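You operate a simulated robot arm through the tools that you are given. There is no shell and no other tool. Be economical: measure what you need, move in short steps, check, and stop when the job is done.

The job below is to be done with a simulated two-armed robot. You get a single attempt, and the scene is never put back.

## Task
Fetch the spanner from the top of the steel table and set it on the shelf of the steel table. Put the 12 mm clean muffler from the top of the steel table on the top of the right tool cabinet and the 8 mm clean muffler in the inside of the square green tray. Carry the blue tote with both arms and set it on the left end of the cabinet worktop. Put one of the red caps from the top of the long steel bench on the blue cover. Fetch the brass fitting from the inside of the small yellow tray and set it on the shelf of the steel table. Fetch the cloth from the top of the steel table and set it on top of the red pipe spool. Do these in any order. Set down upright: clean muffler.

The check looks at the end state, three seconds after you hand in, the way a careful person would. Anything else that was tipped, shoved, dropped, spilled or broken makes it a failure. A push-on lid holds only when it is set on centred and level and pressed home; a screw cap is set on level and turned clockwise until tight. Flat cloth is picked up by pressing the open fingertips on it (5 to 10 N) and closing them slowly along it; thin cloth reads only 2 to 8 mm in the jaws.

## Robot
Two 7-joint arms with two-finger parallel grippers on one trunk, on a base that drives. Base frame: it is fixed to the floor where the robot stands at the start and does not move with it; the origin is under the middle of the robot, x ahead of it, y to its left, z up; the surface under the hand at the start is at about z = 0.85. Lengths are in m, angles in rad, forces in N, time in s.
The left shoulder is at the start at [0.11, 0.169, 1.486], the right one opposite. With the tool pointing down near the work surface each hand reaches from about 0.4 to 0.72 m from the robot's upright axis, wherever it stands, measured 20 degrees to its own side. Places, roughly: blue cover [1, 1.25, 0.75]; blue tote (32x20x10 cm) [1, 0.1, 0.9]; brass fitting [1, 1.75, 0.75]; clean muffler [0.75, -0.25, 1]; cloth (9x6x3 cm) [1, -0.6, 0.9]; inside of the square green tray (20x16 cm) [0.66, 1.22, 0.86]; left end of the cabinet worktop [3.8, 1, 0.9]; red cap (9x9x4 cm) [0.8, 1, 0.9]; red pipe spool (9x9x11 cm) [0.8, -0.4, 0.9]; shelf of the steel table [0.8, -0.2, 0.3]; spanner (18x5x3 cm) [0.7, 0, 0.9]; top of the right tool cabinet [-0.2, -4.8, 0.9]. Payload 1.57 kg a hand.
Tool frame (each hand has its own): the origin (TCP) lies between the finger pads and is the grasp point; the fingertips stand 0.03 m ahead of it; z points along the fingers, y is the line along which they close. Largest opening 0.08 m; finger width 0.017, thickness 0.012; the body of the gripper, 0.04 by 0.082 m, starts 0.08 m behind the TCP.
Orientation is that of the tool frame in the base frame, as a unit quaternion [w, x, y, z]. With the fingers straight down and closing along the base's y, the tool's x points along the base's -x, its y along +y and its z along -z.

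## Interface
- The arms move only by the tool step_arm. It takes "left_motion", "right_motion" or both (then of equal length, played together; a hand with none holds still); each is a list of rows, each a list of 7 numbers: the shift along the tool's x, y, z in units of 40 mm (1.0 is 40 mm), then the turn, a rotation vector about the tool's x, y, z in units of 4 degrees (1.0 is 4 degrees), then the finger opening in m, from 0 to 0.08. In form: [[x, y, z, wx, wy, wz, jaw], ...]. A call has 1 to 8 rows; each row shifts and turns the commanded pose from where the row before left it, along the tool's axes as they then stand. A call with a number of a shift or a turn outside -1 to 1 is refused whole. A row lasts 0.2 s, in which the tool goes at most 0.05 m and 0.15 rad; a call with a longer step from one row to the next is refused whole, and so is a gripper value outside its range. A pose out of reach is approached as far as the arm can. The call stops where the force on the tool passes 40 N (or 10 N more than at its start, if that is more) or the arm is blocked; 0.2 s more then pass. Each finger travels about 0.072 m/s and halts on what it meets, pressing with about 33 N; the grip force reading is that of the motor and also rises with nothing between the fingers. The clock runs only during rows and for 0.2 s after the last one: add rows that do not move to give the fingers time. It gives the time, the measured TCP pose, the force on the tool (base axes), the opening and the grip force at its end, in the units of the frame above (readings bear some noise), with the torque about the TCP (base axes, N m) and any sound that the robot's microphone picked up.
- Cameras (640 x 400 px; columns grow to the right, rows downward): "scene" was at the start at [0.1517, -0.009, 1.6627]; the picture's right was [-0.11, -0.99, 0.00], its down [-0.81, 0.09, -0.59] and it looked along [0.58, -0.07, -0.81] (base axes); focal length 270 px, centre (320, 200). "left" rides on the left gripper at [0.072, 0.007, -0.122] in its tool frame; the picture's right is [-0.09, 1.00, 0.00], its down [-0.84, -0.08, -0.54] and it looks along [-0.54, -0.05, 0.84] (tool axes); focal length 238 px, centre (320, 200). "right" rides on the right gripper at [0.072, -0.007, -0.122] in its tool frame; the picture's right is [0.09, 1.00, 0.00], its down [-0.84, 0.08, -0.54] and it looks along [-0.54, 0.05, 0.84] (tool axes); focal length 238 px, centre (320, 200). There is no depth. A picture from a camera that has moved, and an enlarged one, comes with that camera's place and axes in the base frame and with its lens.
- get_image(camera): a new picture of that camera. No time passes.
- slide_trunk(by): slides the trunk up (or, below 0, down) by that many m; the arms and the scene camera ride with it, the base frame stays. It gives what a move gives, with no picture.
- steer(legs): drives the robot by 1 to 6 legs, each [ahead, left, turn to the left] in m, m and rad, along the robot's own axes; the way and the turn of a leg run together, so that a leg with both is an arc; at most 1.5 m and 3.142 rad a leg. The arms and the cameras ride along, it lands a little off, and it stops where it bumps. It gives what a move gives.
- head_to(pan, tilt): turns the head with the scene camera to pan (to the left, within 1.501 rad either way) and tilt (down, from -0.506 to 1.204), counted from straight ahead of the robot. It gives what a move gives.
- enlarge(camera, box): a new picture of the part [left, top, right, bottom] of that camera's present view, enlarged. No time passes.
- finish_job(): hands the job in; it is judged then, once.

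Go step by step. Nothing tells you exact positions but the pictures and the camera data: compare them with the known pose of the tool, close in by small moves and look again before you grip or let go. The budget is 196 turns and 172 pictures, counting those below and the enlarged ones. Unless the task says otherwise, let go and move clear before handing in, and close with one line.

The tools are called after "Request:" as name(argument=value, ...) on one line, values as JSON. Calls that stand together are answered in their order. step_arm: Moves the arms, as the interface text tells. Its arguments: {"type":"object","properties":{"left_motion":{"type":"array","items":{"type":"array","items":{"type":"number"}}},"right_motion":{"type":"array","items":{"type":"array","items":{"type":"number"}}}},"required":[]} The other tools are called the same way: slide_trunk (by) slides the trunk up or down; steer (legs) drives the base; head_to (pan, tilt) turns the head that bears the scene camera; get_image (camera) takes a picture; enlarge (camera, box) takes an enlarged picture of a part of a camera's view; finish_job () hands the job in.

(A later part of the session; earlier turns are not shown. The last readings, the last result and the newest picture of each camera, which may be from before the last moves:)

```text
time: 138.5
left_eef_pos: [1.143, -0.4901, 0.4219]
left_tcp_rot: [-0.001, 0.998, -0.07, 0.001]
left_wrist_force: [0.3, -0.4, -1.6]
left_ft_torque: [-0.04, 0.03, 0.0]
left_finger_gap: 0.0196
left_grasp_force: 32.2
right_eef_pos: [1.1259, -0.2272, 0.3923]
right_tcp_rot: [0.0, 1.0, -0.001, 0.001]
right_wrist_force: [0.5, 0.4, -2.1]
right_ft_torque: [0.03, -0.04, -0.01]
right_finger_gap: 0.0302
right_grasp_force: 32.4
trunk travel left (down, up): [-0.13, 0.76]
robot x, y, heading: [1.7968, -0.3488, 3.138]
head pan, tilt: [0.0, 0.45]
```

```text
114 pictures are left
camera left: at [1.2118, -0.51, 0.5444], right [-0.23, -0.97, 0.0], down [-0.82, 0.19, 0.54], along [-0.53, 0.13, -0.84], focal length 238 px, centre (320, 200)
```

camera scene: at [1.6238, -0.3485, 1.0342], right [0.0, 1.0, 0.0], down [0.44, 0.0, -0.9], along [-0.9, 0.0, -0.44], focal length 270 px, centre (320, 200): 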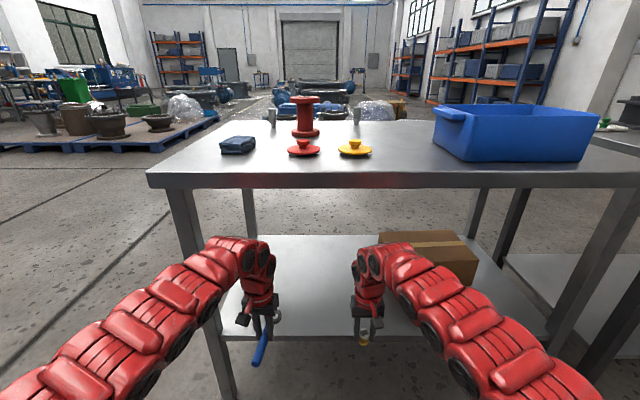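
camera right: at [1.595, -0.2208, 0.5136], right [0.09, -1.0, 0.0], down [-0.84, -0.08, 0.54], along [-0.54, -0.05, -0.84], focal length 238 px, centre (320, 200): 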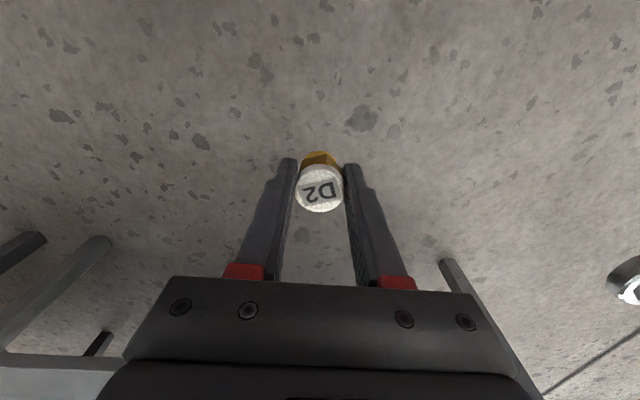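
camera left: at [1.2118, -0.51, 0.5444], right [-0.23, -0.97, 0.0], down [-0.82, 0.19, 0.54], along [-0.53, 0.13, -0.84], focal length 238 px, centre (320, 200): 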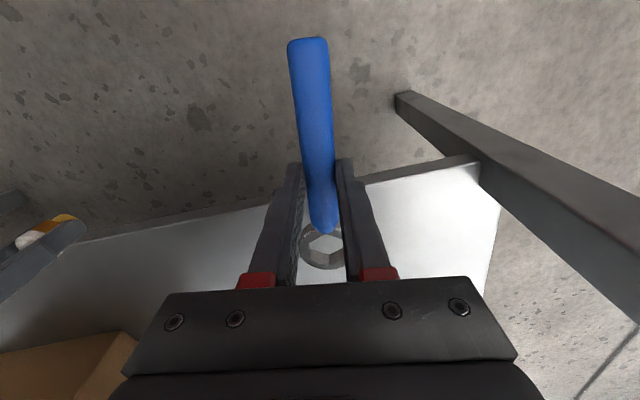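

Request:
slide_trunk(by=-0.025)

Request:
steer(legs=[[0, -0.06, 0], [0.1, 0, 0]])

Request:
get_image(camera="scene")

Request:
get_image(camera="right")

Request:
get_image(camera="left")

```text
time: 139.2
left_eef_pos: [1.142, -0.4922, 0.3977]
left_tcp_rot: [-0.001, 0.998, -0.071, 0.001]
left_wrist_force: [-0.2, -0.6, -1.6]
left_ft_torque: [-0.03, 0.0, -0.04]
left_finger_gap: 0.0201
left_grasp_force: 33.2
right_eef_pos: [1.1249, -0.2264, 0.3671]
right_tcp_rot: [0.0, 1.0, -0.002, 0.0]
right_wrist_force: [0.0, 0.0, -2.0]
right_ft_torque: [0.0, 0.03, 0.03]
right_finger_gap: 0.0301
right_grasp_force: 33.1
trunk travel left (down, up): [-0.105, 0.785]
robot x, y, heading: [1.7949, -0.348, 3.141]
head pan, tilt: [0.0, 0.45]
```

```text
time: 140.9
left_eef_pos: [1.0423, -0.4312, 0.3971]
left_tcp_rot: [0.0, 0.998, -0.07, 0.001]
left_wrist_force: [-0.3, -0.2, -2.9]
left_ft_torque: [0.03, 0.01, -0.01]
left_finger_gap: 0.0196
left_grasp_force: 33.1
right_eef_pos: [1.0245, -0.1663, 0.3665]
right_tcp_rot: [0.0, 1.0, -0.001, 0.002]
right_wrist_force: [0.5, 0.2, -0.5]
right_ft_torque: [0.0, -0.01, -0.03]
right_finger_gap: 0.0301
right_grasp_force: 32.9
trunk travel left (down, up): [-0.105, 0.785]
robot x, y, heading: [1.6991, -0.29, 3.142]
head pan, tilt: [0.0, 0.45]
```

```text
113 pictures are left
camera scene: at [1.5236, -0.2883, 1.0091], right [0.0, 1.0, 0.0], down [0.44, 0.0, -0.9], along [-0.9, 0.0, -0.44], focal length 270 px, centre (320, 200)
```

scene: 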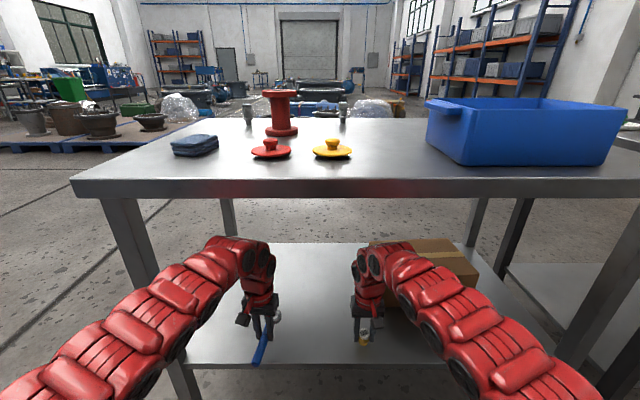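

```text
112 pictures are left
camera right: at [1.0961, -0.1598, 0.4882], right [0.09, -1.0, 0.0], down [-0.84, -0.08, 0.54], along [-0.54, -0.05, -0.84], focal length 238 px, centre (320, 200)
```

right: 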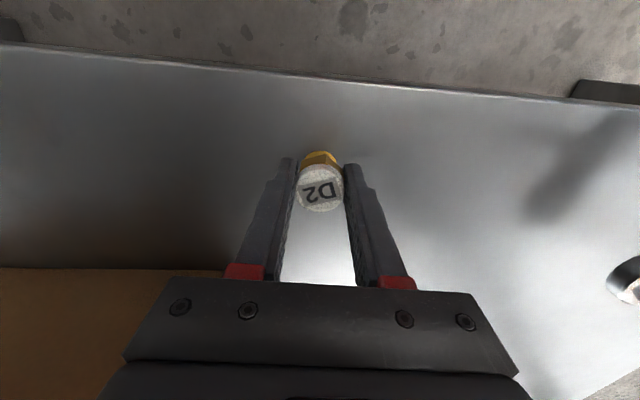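

```text
111 pictures are left
camera left: at [1.1118, -0.45, 0.5193], right [-0.23, -0.97, 0.0], down [-0.82, 0.19, 0.54], along [-0.53, 0.12, -0.84], focal length 238 px, centre (320, 200)
```

left: 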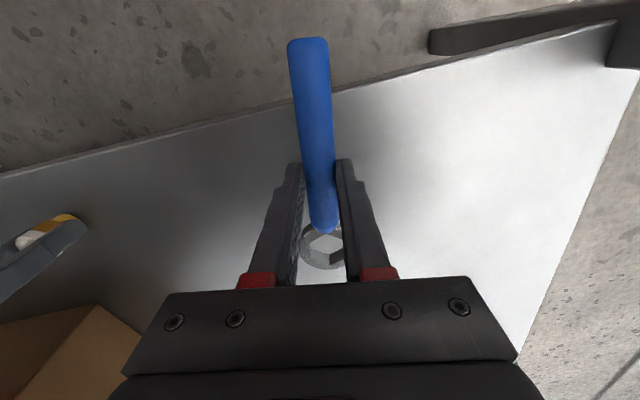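

Request:
steer(legs=[[0.07, 0, 0]])

Request:
step_arm(left_motion=[[0, 0, 0.4, 0, 0, 0, 0.005], [0, 0, 0.4, 0, 0, 0, 0.005], [0, 0, 0.4, 0, 0, 0, 0.005]], right_motion=[[0, 0, 0.2, 0, 0, 0, 0.005], [0, 0, 0.2, 0, 0, 0, 0.005], [0, 0, 0.1, 0, 0, 0, 0.005]])

Request:
get_image(camera="scene")

Request:
get_image(camera="left")

```text
time: 142.0
left_eef_pos: [0.9711, -0.4323, 0.3959]
left_tcp_rot: [0.0, 0.998, -0.07, 0.001]
left_wrist_force: [-0.2, 0.0, -2.4]
left_ft_torque: [0.01, 0.02, 0.01]
left_finger_gap: 0.0199
left_grasp_force: 32.6
right_eef_pos: [0.9549, -0.1668, 0.3671]
right_tcp_rot: [0.0, 1.0, -0.001, 0.002]
right_wrist_force: [0.3, -0.2, -1.9]
right_ft_torque: [0.01, -0.01, 0.01]
right_finger_gap: 0.0299
right_grasp_force: 32.8
trunk travel left (down, up): [-0.105, 0.785]
robot x, y, heading: [1.6244, -0.2866, 3.138]
head pan, tilt: [0.0, 0.45]
```

```text
time: 142.6
left_eef_pos: [0.9728, -0.4327, 0.3703]
left_tcp_rot: [0.0, 0.998, -0.07, 0.0]
left_wrist_force: [-0.5, 0.1, -2.5]
left_ft_torque: [-0.03, -0.01, -0.02]
left_finger_gap: 0.0197
left_grasp_force: 32.9
right_eef_pos: [0.9522, -0.1675, 0.3592]
right_tcp_rot: [0.0, 1.0, -0.001, -0.006]
right_wrist_force: [9.4, -1.4, 32.4]
right_ft_torque: [-0.06, -0.27, 0.05]
right_finger_gap: 0.0298
right_grasp_force: 33.1
trunk travel left (down, up): [-0.105, 0.785]
robot x, y, heading: [1.6277, -0.2893, 3.139]
head pan, tilt: [0.0, 0.45]
stopped in row 3 (right hand): the force on the tool passed its limit at 63 N (the readings are from after the stop); the commanded pose is now the measured one
```

```text
110 pictures are left
camera scene: at [1.4569, -0.2888, 1.0101], right [0.0, 1.0, 0.0], down [0.43, 0.0, -0.9], along [-0.9, 0.0, -0.43], focal length 270 px, centre (320, 200)
```

scene: 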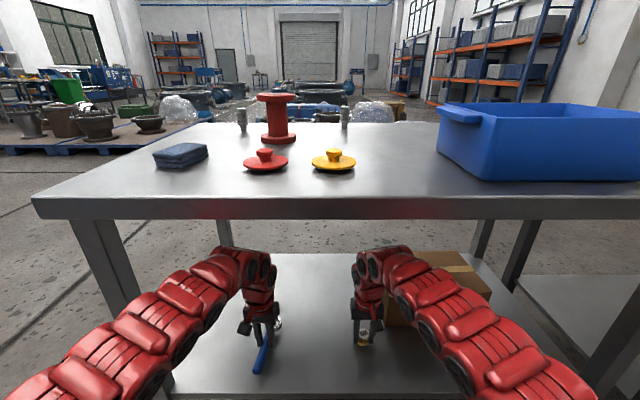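

```text
109 pictures are left
camera left: at [1.0433, -0.4505, 0.4934], right [-0.23, -0.97, 0.0], down [-0.82, 0.19, 0.54], along [-0.53, 0.12, -0.84], focal length 238 px, centre (320, 200)
```

left: 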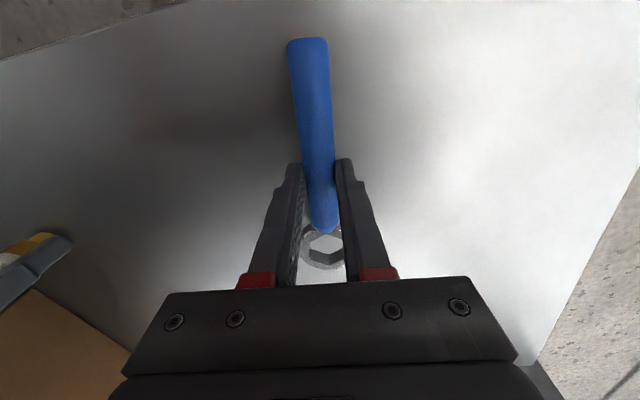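

The shelf is at about z = 0.322. Release the fitting gently.

Request:
step_arm(right_motion=[[0, 0, -0.04, 0, 0, 0, 0.005], [0, 0, 0, 0, 0, 0, 0.035], [0, 0, 0, 0, 0, 0, 0.05], [0, 0, 0, 0, 0, 0, 0.06], [0, 0, -0.5, 0, 0, 0, 0.06], [0, 0, -0.8, 0, 0, 0, 0.06], [0, 0, -0.2, 0, 0, 0, 0.06]], left_motion=[[0, 0, 0.15, 0, 0, 0, 0.005], [0, 0, 0.1, 0, 0, 0, 0.005], [0, 0, 0.05, 0, 0, 0, 0.005], [0, 0, 0, 0, 0, 0, 0.005], [0, 0, 0, 0, 0, 0, 0.005], [0, 0, 0, 0, 0, 0, 0.005], [0, 0, 0, 0, 0, 0, 0.005]])

Request:
get_image(camera="right")

```text
time: 144.2
left_eef_pos: [0.9729, -0.4332, 0.3583]
left_tcp_rot: [0.0, 0.998, -0.07, -0.001]
left_wrist_force: [1.9, -7.0, 28.5]
left_ft_torque: [-0.18, -0.01, -0.03]
left_finger_gap: 0.0197
left_grasp_force: 33.2
right_eef_pos: [0.9527, -0.1682, 0.4193]
right_tcp_rot: [0.0, 1.0, -0.001, -0.003]
right_wrist_force: [-0.5, -0.4, -1.4]
right_ft_torque: [0.01, 0.03, 0.02]
right_finger_gap: 0.0598
right_grasp_force: 0.1
trunk travel left (down, up): [-0.105, 0.785]
robot x, y, heading: [1.6247, -0.2858, 3.142]
head pan, tilt: [0.0, 0.45]
```

```text
108 pictures are left
camera right: at [1.0259, -0.1597, 0.54], right [0.09, -1.0, 0.0], down [-0.83, -0.07, 0.55], along [-0.55, -0.05, -0.84], focal length 238 px, centre (320, 200)
```

right: 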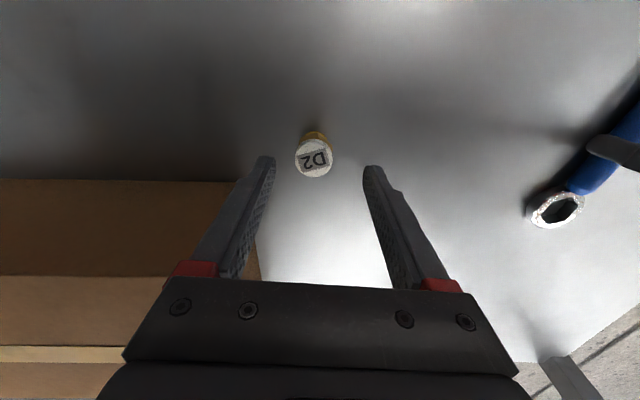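

Request:
step_arm(left_motion=[[0, 0, -0.05, 0, 0, 0, 0.005], [0, 0, 0, 0, 0, 0, 0.03], [0, 0, 0, 0, 0, 0, 0.05], [0, 0, 0, 0, 0, 0, 0.06], [0, 0, -0.5, 0, 0, 0, 0.06], [0, 0, -0.8, 0, 0, 0, 0.06], [0, 0, -0.2, 0, 0, 0, 0.06]])

Request:
get_image(camera="left")

```text
time: 145.8
left_eef_pos: [0.9723, -0.4324, 0.4183]
left_tcp_rot: [0.0, 0.998, -0.069, 0.001]
left_wrist_force: [0.5, -0.1, 0.2]
left_ft_torque: [-0.04, -0.03, -0.04]
left_finger_gap: 0.06
left_grasp_force: 0.0
right_eef_pos: [0.9526, -0.1673, 0.4172]
right_tcp_rot: [0.0, 1.0, -0.001, -0.003]
right_wrist_force: [0.0, -0.2, 0.1]
right_ft_torque: [-0.01, -0.01, 0.0]
right_finger_gap: 0.0599
right_grasp_force: 0.1
trunk travel left (down, up): [-0.105, 0.785]
robot x, y, heading: [1.629, -0.2855, 3.141]
head pan, tilt: [0.0, 0.45]
```

```text
107 pictures are left
camera left: at [1.0418, -0.45, 0.5412], right [-0.23, -0.97, 0.0], down [-0.82, 0.19, 0.54], along [-0.52, 0.12, -0.84], focal length 238 px, centre (320, 200)
```

left: 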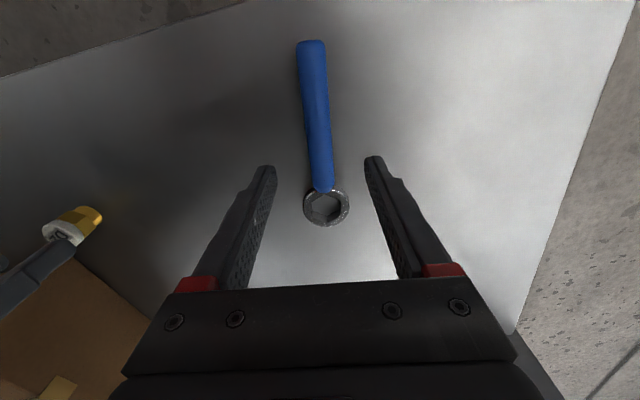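

Both rest on the shelf. Back straight out, raise the trunk and look at the tote.

Request:
steer(legs=[[-0.55, 0, 0]])

Request:
slide_trunk(by=0.35)

Request:
slide_trunk(by=0.345)

Request:
steer(legs=[[0.15, -0.35, 0]])

Request:
head_to(pan=0, tilt=0.75)

Request:
get_image(camera="scene")

```text
time: 148.9
left_eef_pos: [1.5196, -0.4333, 0.4186]
left_tcp_rot: [-0.001, 0.998, -0.069, 0.0]
left_wrist_force: [-0.2, 0.0, 0.4]
left_ft_torque: [0.02, 0.0, -0.04]
left_finger_gap: 0.06
left_grasp_force: 0.0
right_eef_pos: [1.5014, -0.1673, 0.4175]
right_tcp_rot: [0.0, 1.0, 0.0, -0.003]
right_wrist_force: [0.0, -1.0, 0.6]
right_ft_torque: [-0.01, 0.02, 0.02]
right_finger_gap: 0.0601
right_grasp_force: 0.0
trunk travel left (down, up): [-0.105, 0.785]
robot x, y, heading: [2.1746, -0.2905, -3.144]
head pan, tilt: [0.0, 0.45]
```

```text
time: 152.4
left_eef_pos: [1.5187, -0.4326, 0.7691]
left_tcp_rot: [0.001, 0.998, -0.069, 0.001]
left_wrist_force: [-0.8, -0.8, 0.7]
left_ft_torque: [0.01, 0.01, 0.02]
left_finger_gap: 0.0602
left_grasp_force: 0.1
right_eef_pos: [1.4994, -0.1677, 0.7666]
right_tcp_rot: [0.0, 1.0, 0.0, -0.001]
right_wrist_force: [-0.2, -1.0, -0.1]
right_ft_torque: [-0.03, 0.0, -0.03]
right_finger_gap: 0.06
right_grasp_force: 0.0
trunk travel left (down, up): [-0.455, 0.435]
robot x, y, heading: [2.1734, -0.2897, -3.145]
head pan, tilt: [0.0, 0.45]
```

```text
time: 155.7
left_eef_pos: [1.52, -0.4332, 1.1135]
left_tcp_rot: [0.0, 0.998, -0.069, 0.001]
left_wrist_force: [-0.3, 0.2, -0.2]
left_ft_torque: [0.02, 0.0, -0.02]
left_finger_gap: 0.0603
left_grasp_force: 0.1
right_eef_pos: [1.5001, -0.1675, 1.111]
right_tcp_rot: [0.0, 1.0, -0.001, -0.001]
right_wrist_force: [0.1, -0.1, -0.4]
right_ft_torque: [0.04, 0.03, 0.0]
right_finger_gap: 0.0598
right_grasp_force: 0.1
trunk travel left (down, up): [-0.8, 0.09]
robot x, y, heading: [2.1757, -0.2905, -3.141]
head pan, tilt: [0.0, 0.45]
```

```text
time: 158.2
left_eef_pos: [1.3697, -0.0772, 1.1134]
left_tcp_rot: [0.0, 0.998, -0.07, 0.001]
left_wrist_force: [-0.4, -0.1, -0.3]
left_ft_torque: [0.0, 0.0, 0.01]
left_finger_gap: 0.0599
left_grasp_force: 0.0
right_eef_pos: [1.3517, 0.1869, 1.1121]
right_tcp_rot: [0.001, 1.0, -0.002, -0.002]
right_wrist_force: [0.3, -0.4, 0.1]
right_ft_torque: [-0.01, -0.02, 0.02]
right_finger_gap: 0.0601
right_grasp_force: 0.0
trunk travel left (down, up): [-0.8, 0.09]
robot x, y, heading: [2.0255, 0.0684, 3.136]
head pan, tilt: [0.0, 0.45]
```

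```text
time: 159.0
left_eef_pos: [1.3688, -0.0762, 1.1128]
left_tcp_rot: [0.0, 0.998, -0.07, 0.001]
left_wrist_force: [0.3, 0.0, -0.3]
left_ft_torque: [-0.03, 0.01, -0.02]
left_finger_gap: 0.0601
left_grasp_force: 0.1
right_eef_pos: [1.3513, 0.1871, 1.1118]
right_tcp_rot: [-0.001, 1.0, -0.001, -0.003]
right_wrist_force: [-0.9, -0.5, 0.1]
right_ft_torque: [0.0, -0.01, 0.01]
right_finger_gap: 0.06
right_grasp_force: 0.0
trunk travel left (down, up): [-0.8, 0.09]
robot x, y, heading: [2.025, 0.068, 3.14]
head pan, tilt: [0.0, 0.75]
```

```text
106 pictures are left
camera scene: at [1.8611, 0.0659, 1.6779], right [0.0, 1.0, 0.0], down [0.68, 0.0, -0.73], along [-0.73, 0.0, -0.68], focal length 270 px, centre (320, 200)
```

scene: 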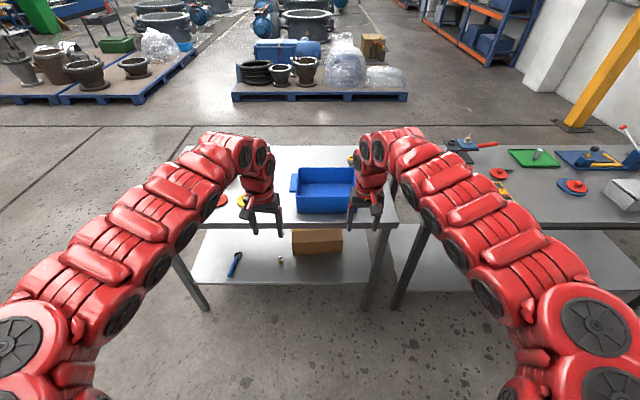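

Request:
enlarge(camera="scene", box=[220, 130, 420, 280])

Request:
get_image(camera="right")

Request:
get_image(camera="left")

```text
2.67 times, centred on (320, 205) of scene
camera zoom: at [1.8611, 0.0659, 1.6779], right [0.0, 1.0, 0.0], down [0.68, 0.0, -0.73], along [-0.73, 0.0, -0.68], focal length 719 px, centre (320, 187)
```

zoom: 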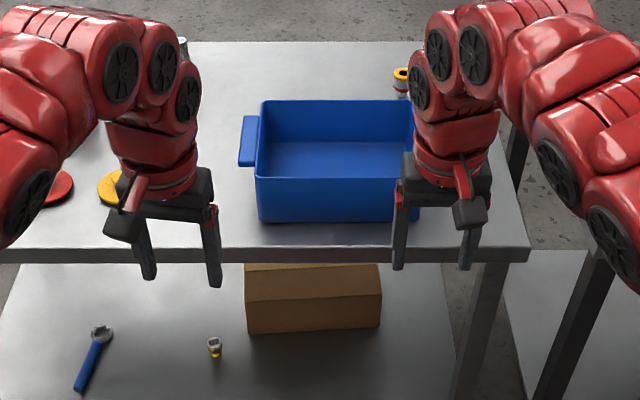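

```text
104 pictures are left
camera right: at [1.4234, 0.1947, 1.233], right [0.09, -1.0, 0.0], down [-0.83, -0.07, 0.55], along [-0.54, -0.05, -0.84], focal length 238 px, centre (320, 200)
```

right: 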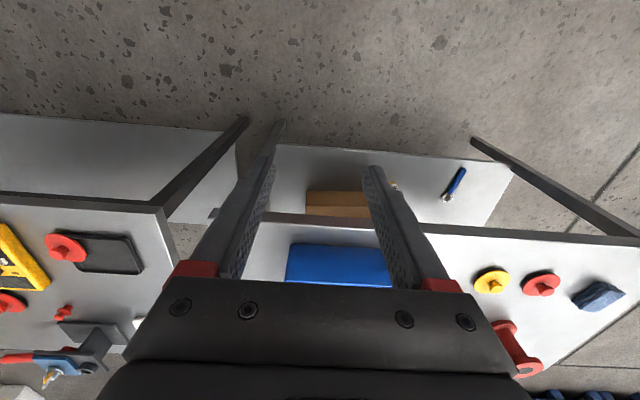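

```text
103 pictures are left
camera left: at [1.44, -0.0957, 1.2359], right [-0.23, -0.97, 0.0], down [-0.82, 0.19, 0.54], along [-0.53, 0.12, -0.84], focal length 238 px, centre (320, 200)
```

left: 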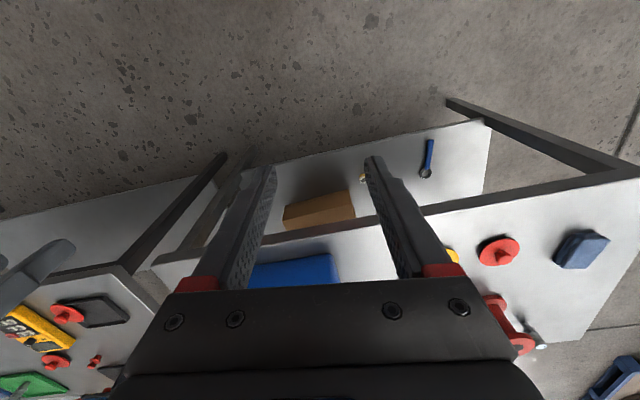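

The tote has a lug at rim level on each short end, centred near (0.96, 0.10). I'll straighten the left hand, open both, and move over the ends.

Request:
step_arm(left_motion=[[0, 0, 0, 0, 0, -1, 0.08], [0, 0, 0, 0, 0, -1, 0.08]], right_motion=[[0, 0, 0, 0, 0, 0, 0.08], [0, 0, 0, 0, 0, 0, 0.08]])

Request:
steer(legs=[[0.4, -0.032, 0]])

Request:
get_image(camera="right")

Request:
get_image(camera="left")

```text
time: 159.6
left_eef_pos: [1.3691, -0.0768, 1.1136]
left_tcp_rot: [0.0, 1.0, 0.0, 0.001]
left_wrist_force: [-0.3, 0.7, -1.0]
left_ft_torque: [-0.01, -0.01, -0.01]
left_finger_gap: 0.08
left_grasp_force: 0.1
right_eef_pos: [1.3514, 0.1875, 1.112]
right_tcp_rot: [0.001, 1.0, -0.002, -0.002]
right_wrist_force: [0.3, 0.2, -0.4]
right_ft_torque: [-0.04, 0.02, 0.03]
right_finger_gap: 0.08
right_grasp_force: 0.1
trunk travel left (down, up): [-0.8, 0.09]
robot x, y, heading: [2.03, 0.0608, 3.143]
head pan, tilt: [0.0, 0.75]
```

```text
time: 162.1
left_eef_pos: [0.9684, -0.0417, 1.1144]
left_tcp_rot: [0.0, 1.0, -0.002, 0.001]
left_wrist_force: [-0.1, -0.4, 0.4]
left_ft_torque: [-0.01, -0.02, -0.01]
left_finger_gap: 0.08
left_grasp_force: 0.1
right_eef_pos: [0.9508, 0.223, 1.1131]
right_tcp_rot: [0.0, 1.0, -0.003, -0.002]
right_wrist_force: [-0.1, 0.6, -0.2]
right_ft_torque: [0.03, -0.01, 0.02]
right_finger_gap: 0.08
right_grasp_force: 0.1
trunk travel left (down, up): [-0.8, 0.09]
robot x, y, heading: [1.6238, 0.1008, 3.134]
head pan, tilt: [0.0, 0.75]
```

```text
102 pictures are left
camera right: at [1.0228, 0.2299, 1.2335], right [0.09, -1.0, 0.0], down [-0.83, -0.07, 0.55], along [-0.54, -0.05, -0.84], focal length 238 px, centre (320, 200)
```

right: 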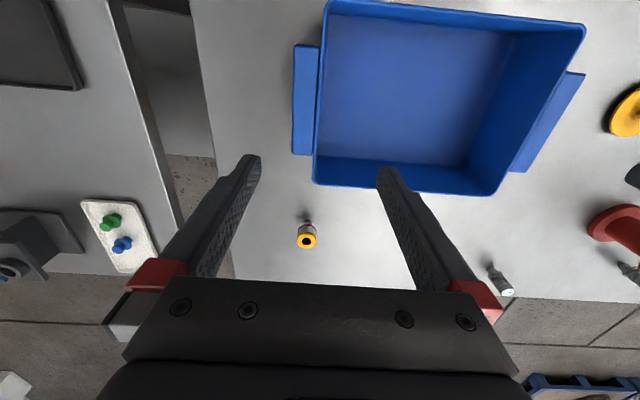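

```text
101 pictures are left
camera left: at [1.0397, -0.0507, 1.2363], right [-0.1, -1.0, 0.0], down [-0.84, 0.08, 0.54], along [-0.54, 0.05, -0.84], focal length 238 px, centre (320, 200)
```

left: 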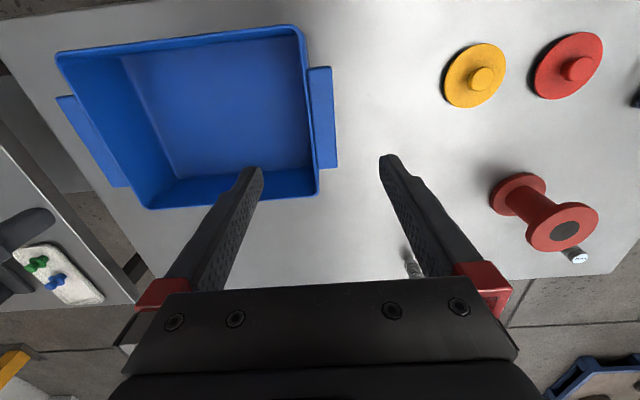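

Request:
step_arm(left_motion=[[0, 0, 0.7, 0, 0, 0, 0.08], [0, 0, 0.7, 0, 0, 0, 0.08], [0, 0, 0.7, 0, 0, 0, 0.08], [0, 0, 0.7, 0, 0, 0, 0.08]], right_motion=[[0.1, -0.3, 0.7, 0, 0, 0, 0.08], [0.1, 0, 0.7, 0, 0, 0, 0.08], [0.1, 0, 0.7, 0, 0, 0, 0.08], [0.08, 0, 0.7, 0, 0, 0, 0.08]])

Request:
get_image(camera="right")

Request:
get_image(camera="left")

```text
time: 163.1
left_eef_pos: [0.9666, -0.0431, 0.999]
left_tcp_rot: [0.001, 1.0, -0.002, 0.002]
left_wrist_force: [0.1, 0.5, -0.3]
left_ft_torque: [0.02, -0.01, 0.02]
left_finger_gap: 0.0797
left_grasp_force: 0.0
right_eef_pos: [0.9645, 0.2343, 0.9978]
right_tcp_rot: [0.0, 1.0, -0.003, 0.0]
right_wrist_force: [-0.9, 0.5, 0.4]
right_ft_torque: [0.01, -0.04, 0.02]
right_finger_gap: 0.0801
right_grasp_force: 0.0
trunk travel left (down, up): [-0.8, 0.09]
robot x, y, heading: [1.6232, 0.0986, 3.136]
head pan, tilt: [0.0, 0.75]
```

```text
100 pictures are left
camera right: at [1.0363, 0.2415, 1.1203], right [0.08, -1.0, 0.0], down [-0.84, -0.07, 0.54], along [-0.54, -0.05, -0.84], focal length 238 px, centre (320, 200)
```

right: 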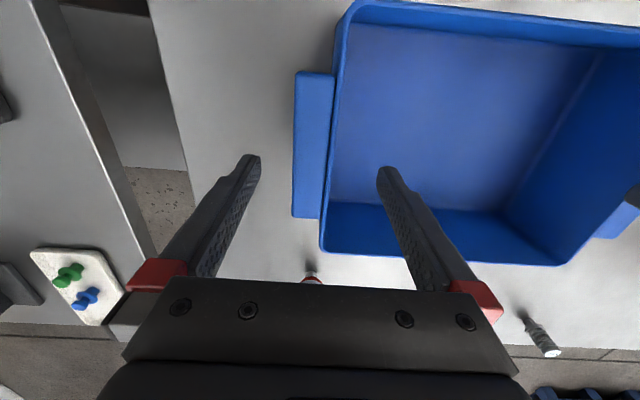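

```text
99 pictures are left
camera left: at [1.0386, -0.0503, 1.1233], right [-0.1, -1.0, 0.0], down [-0.84, 0.08, 0.54], along [-0.54, 0.05, -0.84], focal length 238 px, centre (320, 200)
```

left: 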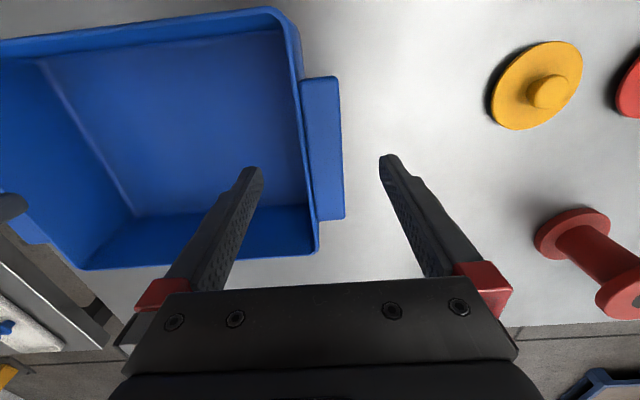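

Request:
step_arm(left_motion=[[0.1, 0, 0.7, 0, 0, 0, 0.08], [0.1, 0, 0.7, 0, 0, 0, 0.08], [0, 0, 0.05, 0, 0, 0, 0.08]], right_motion=[[0.12, 0, 0.7, 0, 0, 0, 0.08], [0.12, 0, 0.7, 0, 0, 0, 0.08], [0, 0, 0, 0, 0, 0, 0.08]])

Request:
get_image(camera="right")

Request:
get_image(camera="left")

```text
time: 163.9
left_eef_pos: [0.9767, -0.0419, 0.9433]
left_tcp_rot: [0.0, 1.0, -0.002, 0.0]
left_wrist_force: [-0.2, -1.1, 0.9]
left_ft_torque: [-0.01, -0.01, -0.02]
left_finger_gap: 0.0799
left_grasp_force: 0.0
right_eef_pos: [0.9744, 0.2341, 0.9431]
right_tcp_rot: [0.0, 1.0, -0.003, -0.003]
right_wrist_force: [1.3, 0.0, -0.5]
right_ft_torque: [0.03, 0.02, -0.03]
right_finger_gap: 0.0799
right_grasp_force: 0.1
trunk travel left (down, up): [-0.8, 0.09]
robot x, y, heading: [1.6217, 0.1018, 3.14]
head pan, tilt: [0.0, 0.75]
```

```text
98 pictures are left
camera right: at [1.0464, 0.2406, 1.0648], right [0.09, -1.0, 0.0], down [-0.83, -0.07, 0.55], along [-0.54, -0.05, -0.84], focal length 238 px, centre (320, 200)
```

right: 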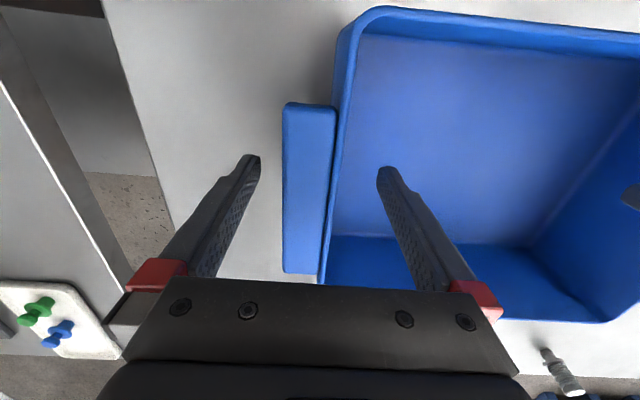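

```text
97 pictures are left
camera left: at [1.0481, -0.0508, 1.0664], right [-0.1, -1.0, 0.0], down [-0.84, 0.08, 0.54], along [-0.54, 0.05, -0.84], focal length 238 px, centre (320, 200)
```

left: 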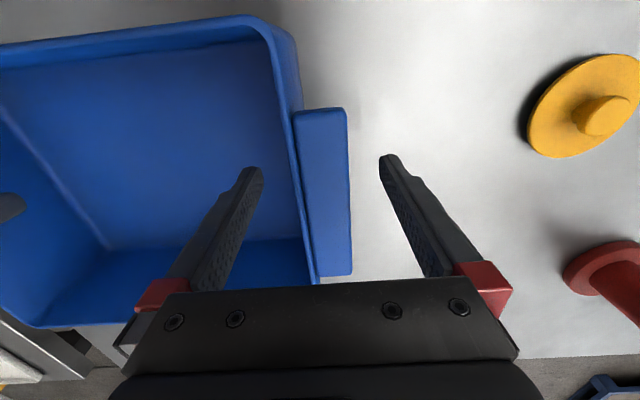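

Request:
step_arm(left_motion=[[0, 0, 0, 0, 0, 0, 0.06], [0, 0, 0, 0, 0, 0, 0.045], [0, 0, 0, 0, 0, 0, 0.03], [0, 0, 0, 0, 0, 0, 0.01], [0, 0, 0, 0, 0, 0, 0.01]], right_motion=[[0, 0, 0, 0, 0, 0, 0.06], [0, 0, 0, 0, 0, 0, 0.045], [0, 0, 0, 0, 0, 0, 0.03], [0, 0, 0, 0, 0, 0, 0.01], [0, 0, 0, 0, 0, 0, 0.01]])

Request:
get_image(camera="left")

```text
time: 165.2
left_eef_pos: [0.9758, -0.0472, 0.9436]
left_tcp_rot: [0.001, 1.0, -0.001, 0.001]
left_wrist_force: [0.2, -0.4, -0.4]
left_ft_torque: [0.73, -0.11, -0.22]
left_finger_gap: 0.032
left_grasp_force: 32.9
right_eef_pos: [0.9729, 0.2376, 0.9437]
right_tcp_rot: [-0.003, 1.0, -0.006, -0.001]
right_wrist_force: [-0.7, 0.2, 0.8]
right_ft_torque: [-0.7, 0.55, 0.14]
right_finger_gap: 0.032
right_grasp_force: 33.0
trunk travel left (down, up): [-0.8, 0.09]
robot x, y, heading: [1.6244, 0.0995, 3.134]
head pan, tilt: [0.0, 0.75]
stopped in row 5 (left hand): the force on the tool passed its limit at 41 N (the readings are from after the stop); the commanded pose is now the measured one
```

```text
96 pictures are left
camera left: at [1.047, -0.054, 1.0663], right [-0.09, -1.0, 0.0], down [-0.84, 0.08, 0.54], along [-0.54, 0.05, -0.84], focal length 238 px, centre (320, 200)
```

left: 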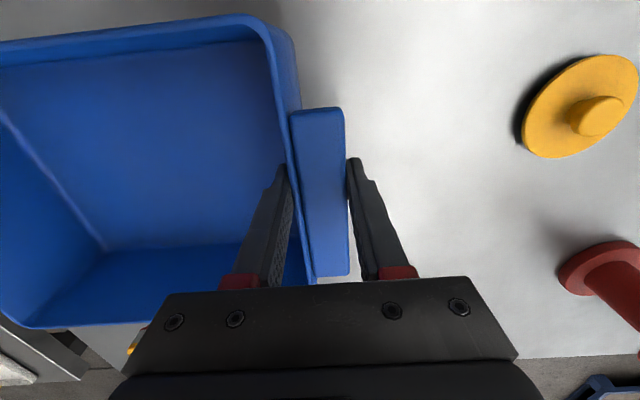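

Request:
step_arm(left_motion=[[0, 0, -0.4, 0, 0, 0, 0.01], [0, 0, -0.6, 0, 0, 0, 0.01], [0, 0, -0.6, 0, 0, 0, 0.01], [0, 0, -0.6, 0, 0, 0, 0.01], [0, 0, -0.6, 0, 0, 0, 0.01]], right_motion=[[0, 0, -0.4, 0, 0, 0, 0.01], [0, 0, -0.6, 0, 0, 0, 0.01], [0, 0, -0.6, 0, 0, 0, 0.01], [0, 0, -0.6, 0, 0, 0, 0.01], [0, 0, -0.6, 0, 0, 0, 0.01]])

Request:
get_image(camera="scene")

```text
time: 166.4
left_eef_pos: [0.9739, -0.0462, 1.0564]
left_tcp_rot: [0.002, 1.0, 0.0, 0.0]
left_wrist_force: [-1.4, -12.2, -0.7]
left_ft_torque: [0.94, -0.38, -0.19]
left_finger_gap: 0.0316
left_grasp_force: 33.4
right_eef_pos: [0.9741, 0.2394, 1.056]
right_tcp_rot: [-0.002, 1.0, -0.005, -0.002]
right_wrist_force: [2.2, 12.8, -3.4]
right_ft_torque: [-0.66, 0.37, 0.62]
right_finger_gap: 0.0318
right_grasp_force: 33.4
trunk travel left (down, up): [-0.8, 0.09]
robot x, y, heading: [1.6236, 0.1006, 3.136]
head pan, tilt: [0.0, 0.75]
```

```text
95 pictures are left
camera scene: at [1.4597, 0.0996, 1.6779], right [0.01, 1.0, 0.0], down [0.68, 0.0, -0.73], along [-0.73, 0.0, -0.68], focal length 270 px, centre (320, 200)
```

scene: 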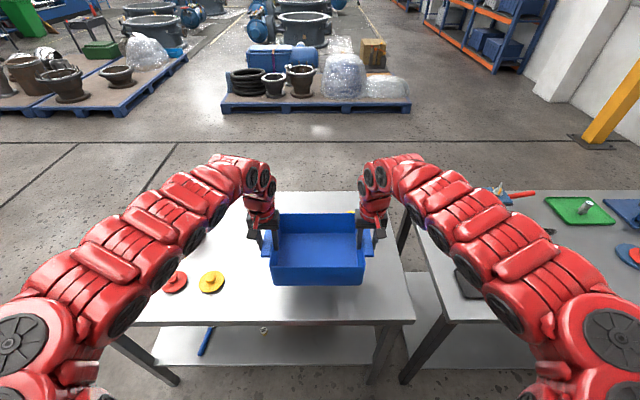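

Tote is lifted level. Back off, turn around, and look at the worktop's left end.

Request:
steer(legs=[[-0.65, 0, 0], [0, 0, 3.14], [0, 0.6, 0]])

Request:
head_to(pan=0.2, tilt=0.5)

Request:
get_image(camera="scene")

```text
time: 180.3
left_eef_pos: [2.9336, 0.833, 1.0547]
left_tcp_rot: [-0.001, 0.01, 1.0, 0.004]
left_wrist_force: [2.3, 25.2, -1.8]
left_ft_torque: [-0.73, 0.02, -0.09]
left_finger_gap: 0.0317
left_grasp_force: 33.2
right_eef_pos: [2.9294, 0.5489, 1.0555]
right_tcp_rot: [0.001, 0.014, 1.0, -0.003]
right_wrist_force: [-0.4, -24.9, -3.3]
right_ft_torque: [0.53, 0.05, 0.35]
right_finger_gap: 0.0318
right_grasp_force: 32.5
trunk travel left (down, up): [-0.8, 0.09]
robot x, y, heading: [2.2796, 0.7031, -0.027]
head pan, tilt: [0.0, 0.75]
```

```text
time: 181.1
left_eef_pos: [2.9331, 0.8335, 1.0543]
left_tcp_rot: [-0.001, 0.009, 1.0, 0.003]
left_wrist_force: [-0.5, 1.9, -1.3]
left_ft_torque: [-0.99, 0.15, -0.17]
left_finger_gap: 0.0319
left_grasp_force: 33.0
right_eef_pos: [2.9302, 0.5486, 1.0564]
right_tcp_rot: [0.002, 0.016, 1.0, -0.003]
right_wrist_force: [-1.0, -3.1, -3.4]
right_ft_torque: [0.68, -0.04, 0.21]
right_finger_gap: 0.0316
right_grasp_force: 32.5
trunk travel left (down, up): [-0.8, 0.09]
robot x, y, heading: [2.2831, 0.6981, -0.024]
head pan, tilt: [0.201, 0.499]
```

```text
94 pictures are left
camera scene: at [2.4513, 0.7138, 1.6996], right [0.17, -0.98, 0.0], down [-0.47, -0.08, -0.88], along [0.86, 0.15, -0.48], focal length 270 px, centre (320, 200)
```

scene: 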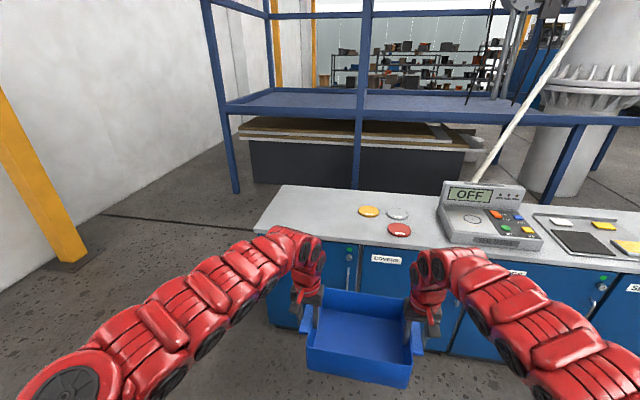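

Request:
steer(legs=[[0.0, 0.29, 0.025], [0.45, 0, 0]])

Request:
head_to(pan=0, tilt=0.75)

Request:
get_image(camera="scene")

```text
time: 185.4
left_eef_pos: [3.3889, 1.1384, 1.0559]
left_tcp_rot: [0.0, -0.002, 1.0, 0.003]
left_wrist_force: [1.8, 4.6, -1.0]
left_ft_torque: [-0.89, 0.0, -0.05]
left_finger_gap: 0.0318
left_grasp_force: 32.5
right_eef_pos: [3.392, 0.8535, 1.0565]
right_tcp_rot: [0.0, 0.003, 1.0, -0.002]
right_wrist_force: [-0.1, -3.8, -3.4]
right_ft_torque: [0.5, 0.05, 0.37]
right_finger_gap: 0.0319
right_grasp_force: 32.6
trunk travel left (down, up): [-0.8, 0.09]
robot x, y, heading: [2.7386, 0.9924, -0.001]
head pan, tilt: [0.201, 0.499]
```

```text
time: 186.2
left_eef_pos: [3.388, 1.1378, 1.055]
left_tcp_rot: [-0.003, -0.002, 1.0, 0.003]
left_wrist_force: [-0.1, 1.6, -1.9]
left_ft_torque: [-1.01, 0.1, -0.24]
left_finger_gap: 0.0316
left_grasp_force: 32.5
right_eef_pos: [3.3922, 0.8533, 1.0559]
right_tcp_rot: [0.001, 0.001, 1.0, -0.003]
right_wrist_force: [0.2, -2.2, -3.6]
right_ft_torque: [0.72, -0.05, 0.25]
right_finger_gap: 0.0317
right_grasp_force: 32.4
trunk travel left (down, up): [-0.8, 0.09]
robot x, y, heading: [2.7419, 0.9897, 0.002]
head pan, tilt: [0.0, 0.75]
```

```text
93 pictures are left
camera scene: at [2.9037, 0.9885, 1.6777], right [0.0, -1.0, 0.0], down [-0.68, 0.0, -0.73], along [0.73, 0.0, -0.68], focal length 270 px, centre (320, 200)
```

scene: 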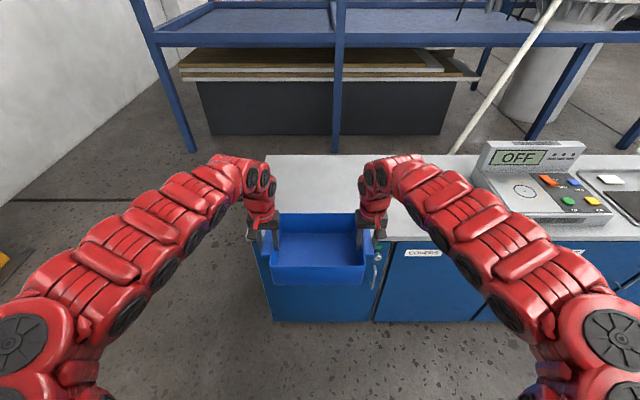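

Request:
steer(legs=[[0.3, 0, 0]])

Request:
get_image(camera="scene")

Request:
get_image(camera="left")

Request:
get_image(camera="right")

```text
time: 188.3
left_eef_pos: [3.6866, 1.1368, 1.0561]
left_tcp_rot: [-0.001, -0.001, 1.0, 0.003]
left_wrist_force: [1.9, 2.1, -0.5]
left_ft_torque: [-0.91, -0.05, -0.08]
left_finger_gap: 0.0318
left_grasp_force: 32.7
right_eef_pos: [3.6892, 0.8522, 1.0558]
right_tcp_rot: [0.002, 0.004, 1.0, -0.003]
right_wrist_force: [-1.2, -2.1, -3.4]
right_ft_torque: [0.62, 0.1, 0.39]
right_finger_gap: 0.0319
right_grasp_force: 32.7
trunk travel left (down, up): [-0.8, 0.09]
robot x, y, heading: [3.0425, 0.9909, -0.002]
head pan, tilt: [0.0, 0.75]
```

```text
92 pictures are left
camera scene: at [3.1996, 0.9877, 1.6779], right [0.0, -1.0, 0.0], down [-0.68, 0.0, -0.73], along [0.73, 0.0, -0.68], focal length 270 px, centre (320, 200)
```

scene: 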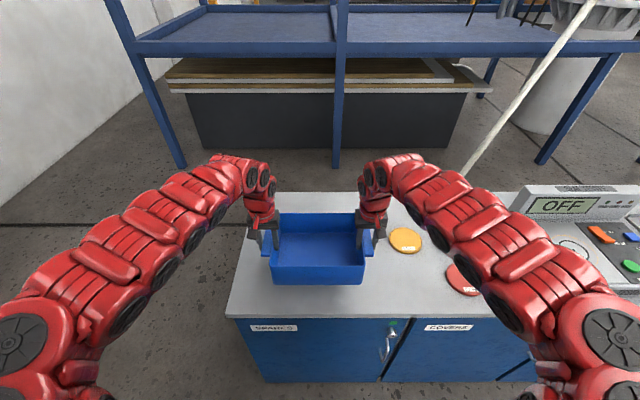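

```text
91 pictures are left
camera left: at [3.6142, 1.1409, 1.1786], right [0.09, 1.0, 0.01], down [0.84, -0.08, 0.54], along [0.54, -0.04, -0.84], focal length 238 px, centre (320, 200)
```

left: 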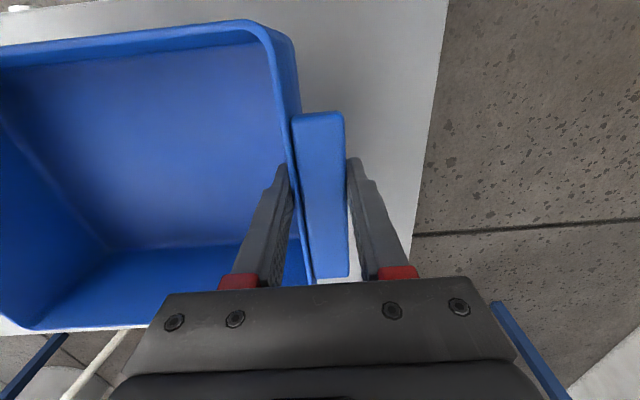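

```text
90 pictures are left
camera right: at [3.6155, 0.8481, 1.1775], right [-0.09, 1.0, -0.01], down [0.84, 0.07, 0.54], along [0.54, 0.04, -0.84], focal length 238 px, centre (320, 200)
```

right: 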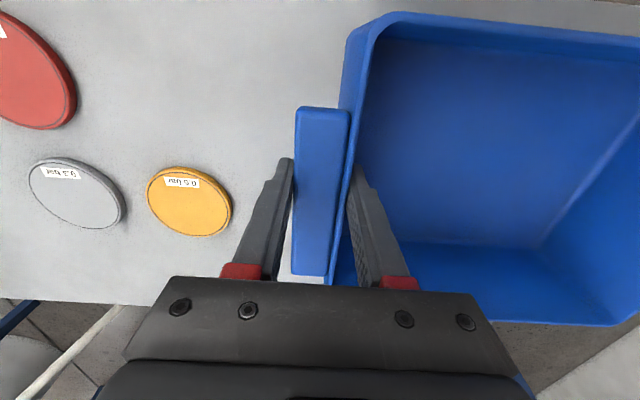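

Request:
step_arm(left_motion=[[0, 0, 0.5, 0, 0, 0, 0.01], [0, 0, 0.5, 0, 0, 0, 0.01], [0, 0, 0.25, 0, 0, 0, 0.01]], right_motion=[[0, 0, 0.5, 0, 0, 0, 0.01], [0, 0, 0.5, 0, 0, 0, 0.01], [0, 0, 0.25, 0, 0, 0, 0.01]])

Request:
enlarge(camera="scene", box=[210, 180, 410, 330])

```text
time: 189.1
left_eef_pos: [3.6872, 1.1355, 1.006]
left_tcp_rot: [-0.001, -0.001, 1.0, 0.003]
left_wrist_force: [1.9, -1.7, 0.1]
left_ft_torque: [-1.22, 0.24, 0.06]
left_finger_gap: 0.032
left_grasp_force: 33.4
right_eef_pos: [3.6896, 0.852, 1.0054]
right_tcp_rot: [0.002, 0.004, 1.0, -0.003]
right_wrist_force: [-1.9, 2.5, -5.0]
right_ft_torque: [0.32, -0.2, 0.32]
right_finger_gap: 0.0319
right_grasp_force: 33.1
trunk travel left (down, up): [-0.8, 0.09]
robot x, y, heading: [3.0353, 0.9929, -0.005]
head pan, tilt: [0.0, 0.75]
```

```text
2.67 times, centred on (310, 255) of scene
camera zoom: at [3.2017, 0.9877, 1.6777], right [0.0, -1.0, 0.0], down [-0.68, 0.0, -0.73], along [0.73, 0.0, -0.68], focal length 719 px, centre (347, 53)
```

zoom: 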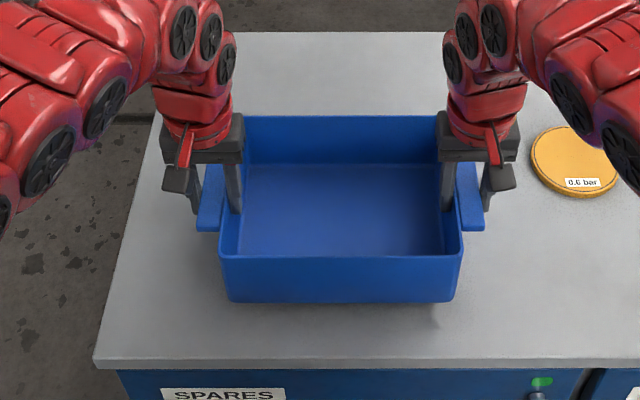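

Request:
step_arm(left_motion=[[0, 0, 0.25, 0, 0, 0, 0.01], [0, 0, 0.1, 0, 0, 0, 0.01], [0, 0, 0.1, 0, 0, 0, 0.01]], right_motion=[[0, 0, 0.25, 0, 0, 0, 0.01], [0, 0, 0.1, 0, 0, 0, 0.01], [0, 0, 0.1, 0, 0, 0, 0.01]])

```text
time: 189.9
left_eef_pos: [3.687, 1.1367, 0.9874]
left_tcp_rot: [-0.001, -0.001, 1.0, 0.003]
left_wrist_force: [1.0, -6.9, -1.9]
left_ft_torque: [-0.89, -0.31, 0.26]
left_finger_gap: 0.032
left_grasp_force: 32.2
right_eef_pos: [3.6896, 0.8518, 0.9886]
right_tcp_rot: [0.001, 0.003, 1.0, -0.002]
right_wrist_force: [-2.3, 6.2, -1.6]
right_ft_torque: [0.77, 0.4, 0.37]
right_finger_gap: 0.032
right_grasp_force: 33.1
trunk travel left (down, up): [-0.8, 0.09]
robot x, y, heading: [3.0374, 0.9858, 0.0]
head pan, tilt: [0.0, 0.75]
```

Request:
step_arm(left_motion=[[0, 0, 0.1, 0, 0, 0, 0.01], [0, 0, 0.1, 0, 0, 0, 0.01], [0, 0, 0.05, 0, 0, 0, 0.01]], right_motion=[[0, 0, 0.1, 0, 0, 0, 0.01], [0, 0, 0.1, 0, 0, 0, 0.01], [0, 0, 0.05, 0, 0, 0, 0.01]])

Request:
enlarge(camera="scene", box=[210, 180, 410, 330])

```text
time: 190.7
left_eef_pos: [3.6871, 1.1367, 0.978]
left_tcp_rot: [-0.001, 0.0, 1.0, 0.003]
left_wrist_force: [2.7, -7.6, -1.4]
left_ft_torque: [-1.0, -0.15, 0.06]
left_finger_gap: 0.0317
left_grasp_force: 33.3
right_eef_pos: [3.6911, 0.8534, 0.9775]
right_tcp_rot: [0.001, 0.003, 1.0, -0.003]
right_wrist_force: [-1.9, 7.7, -4.2]
right_ft_torque: [0.67, 0.24, 0.49]
right_finger_gap: 0.0316
right_grasp_force: 32.7
trunk travel left (down, up): [-0.8, 0.09]
robot x, y, heading: [3.0371, 0.9875, 0.004]
head pan, tilt: [0.0, 0.75]
```

```text
2.67 times, centred on (310, 255) of scene
camera zoom: at [3.2012, 0.9877, 1.6777], right [0.0, -1.0, 0.0], down [-0.68, 0.0, -0.73], along [0.73, 0.0, -0.68], focal length 719 px, centre (347, 53)
```

zoom: 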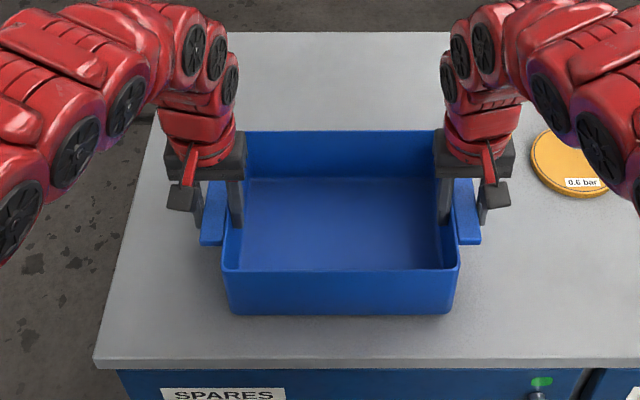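

Request:
step_arm(left_motion=[[0, 0, 0.1, 0, 0, 0, 0.01], [0, 0, 0.08, 0, 0, 0, 0.01], [0, 0, 0.05, 0, 0, 0, 0.01]], right_motion=[[0, 0, 0.1, 0, 0, 0, 0.01], [0, 0, 0.08, 0, 0, 0, 0.01], [0, 0, 0.05, 0, 0, 0, 0.01]])

Request:
step_arm(left_motion=[[0, 0, 0.08, 0, 0, 0, 0.01], [0, 0, 0.05, 0, 0, 0, 0.01]], right_motion=[[0, 0, 0.08, 0, 0, 0, 0.01], [0, 0, 0.05, 0, 0, 0, 0.01]])

```text
time: 191.5
left_eef_pos: [3.6857, 1.1366, 0.9715]
left_tcp_rot: [0.003, -0.001, 1.0, 0.003]
left_wrist_force: [11.3, -11.3, 28.8]
left_ft_torque: [-1.38, -0.13, -0.21]
left_finger_gap: 0.0321
left_grasp_force: 33.2
right_eef_pos: [3.6891, 0.8524, 0.9731]
right_tcp_rot: [0.006, 0.003, 1.0, -0.003]
right_wrist_force: [5.4, 12.3, 28.0]
right_ft_torque: [0.81, 0.21, 0.46]
right_finger_gap: 0.0317
right_grasp_force: 32.5
trunk travel left (down, up): [-0.8, 0.09]
robot x, y, heading: [3.0391, 0.9883, -0.001]
head pan, tilt: [0.0, 0.75]
```

```text
time: 192.1
left_eef_pos: [3.6833, 1.137, 0.9659]
left_tcp_rot: [0.002, -0.001, 1.0, 0.003]
left_wrist_force: [4.7, -15.3, 32.1]
left_ft_torque: [-1.53, -0.11, -0.09]
left_finger_gap: 0.0319
left_grasp_force: 32.8
right_eef_pos: [3.6879, 0.8525, 0.9672]
right_tcp_rot: [0.005, 0.004, 1.0, -0.002]
right_wrist_force: [7.7, 15.2, 30.6]
right_ft_torque: [1.07, -0.13, 0.31]
right_finger_gap: 0.0322
right_grasp_force: 33.1
trunk travel left (down, up): [-0.8, 0.09]
robot x, y, heading: [3.0384, 0.9892, -0.001]
head pan, tilt: [0.0, 0.75]
```

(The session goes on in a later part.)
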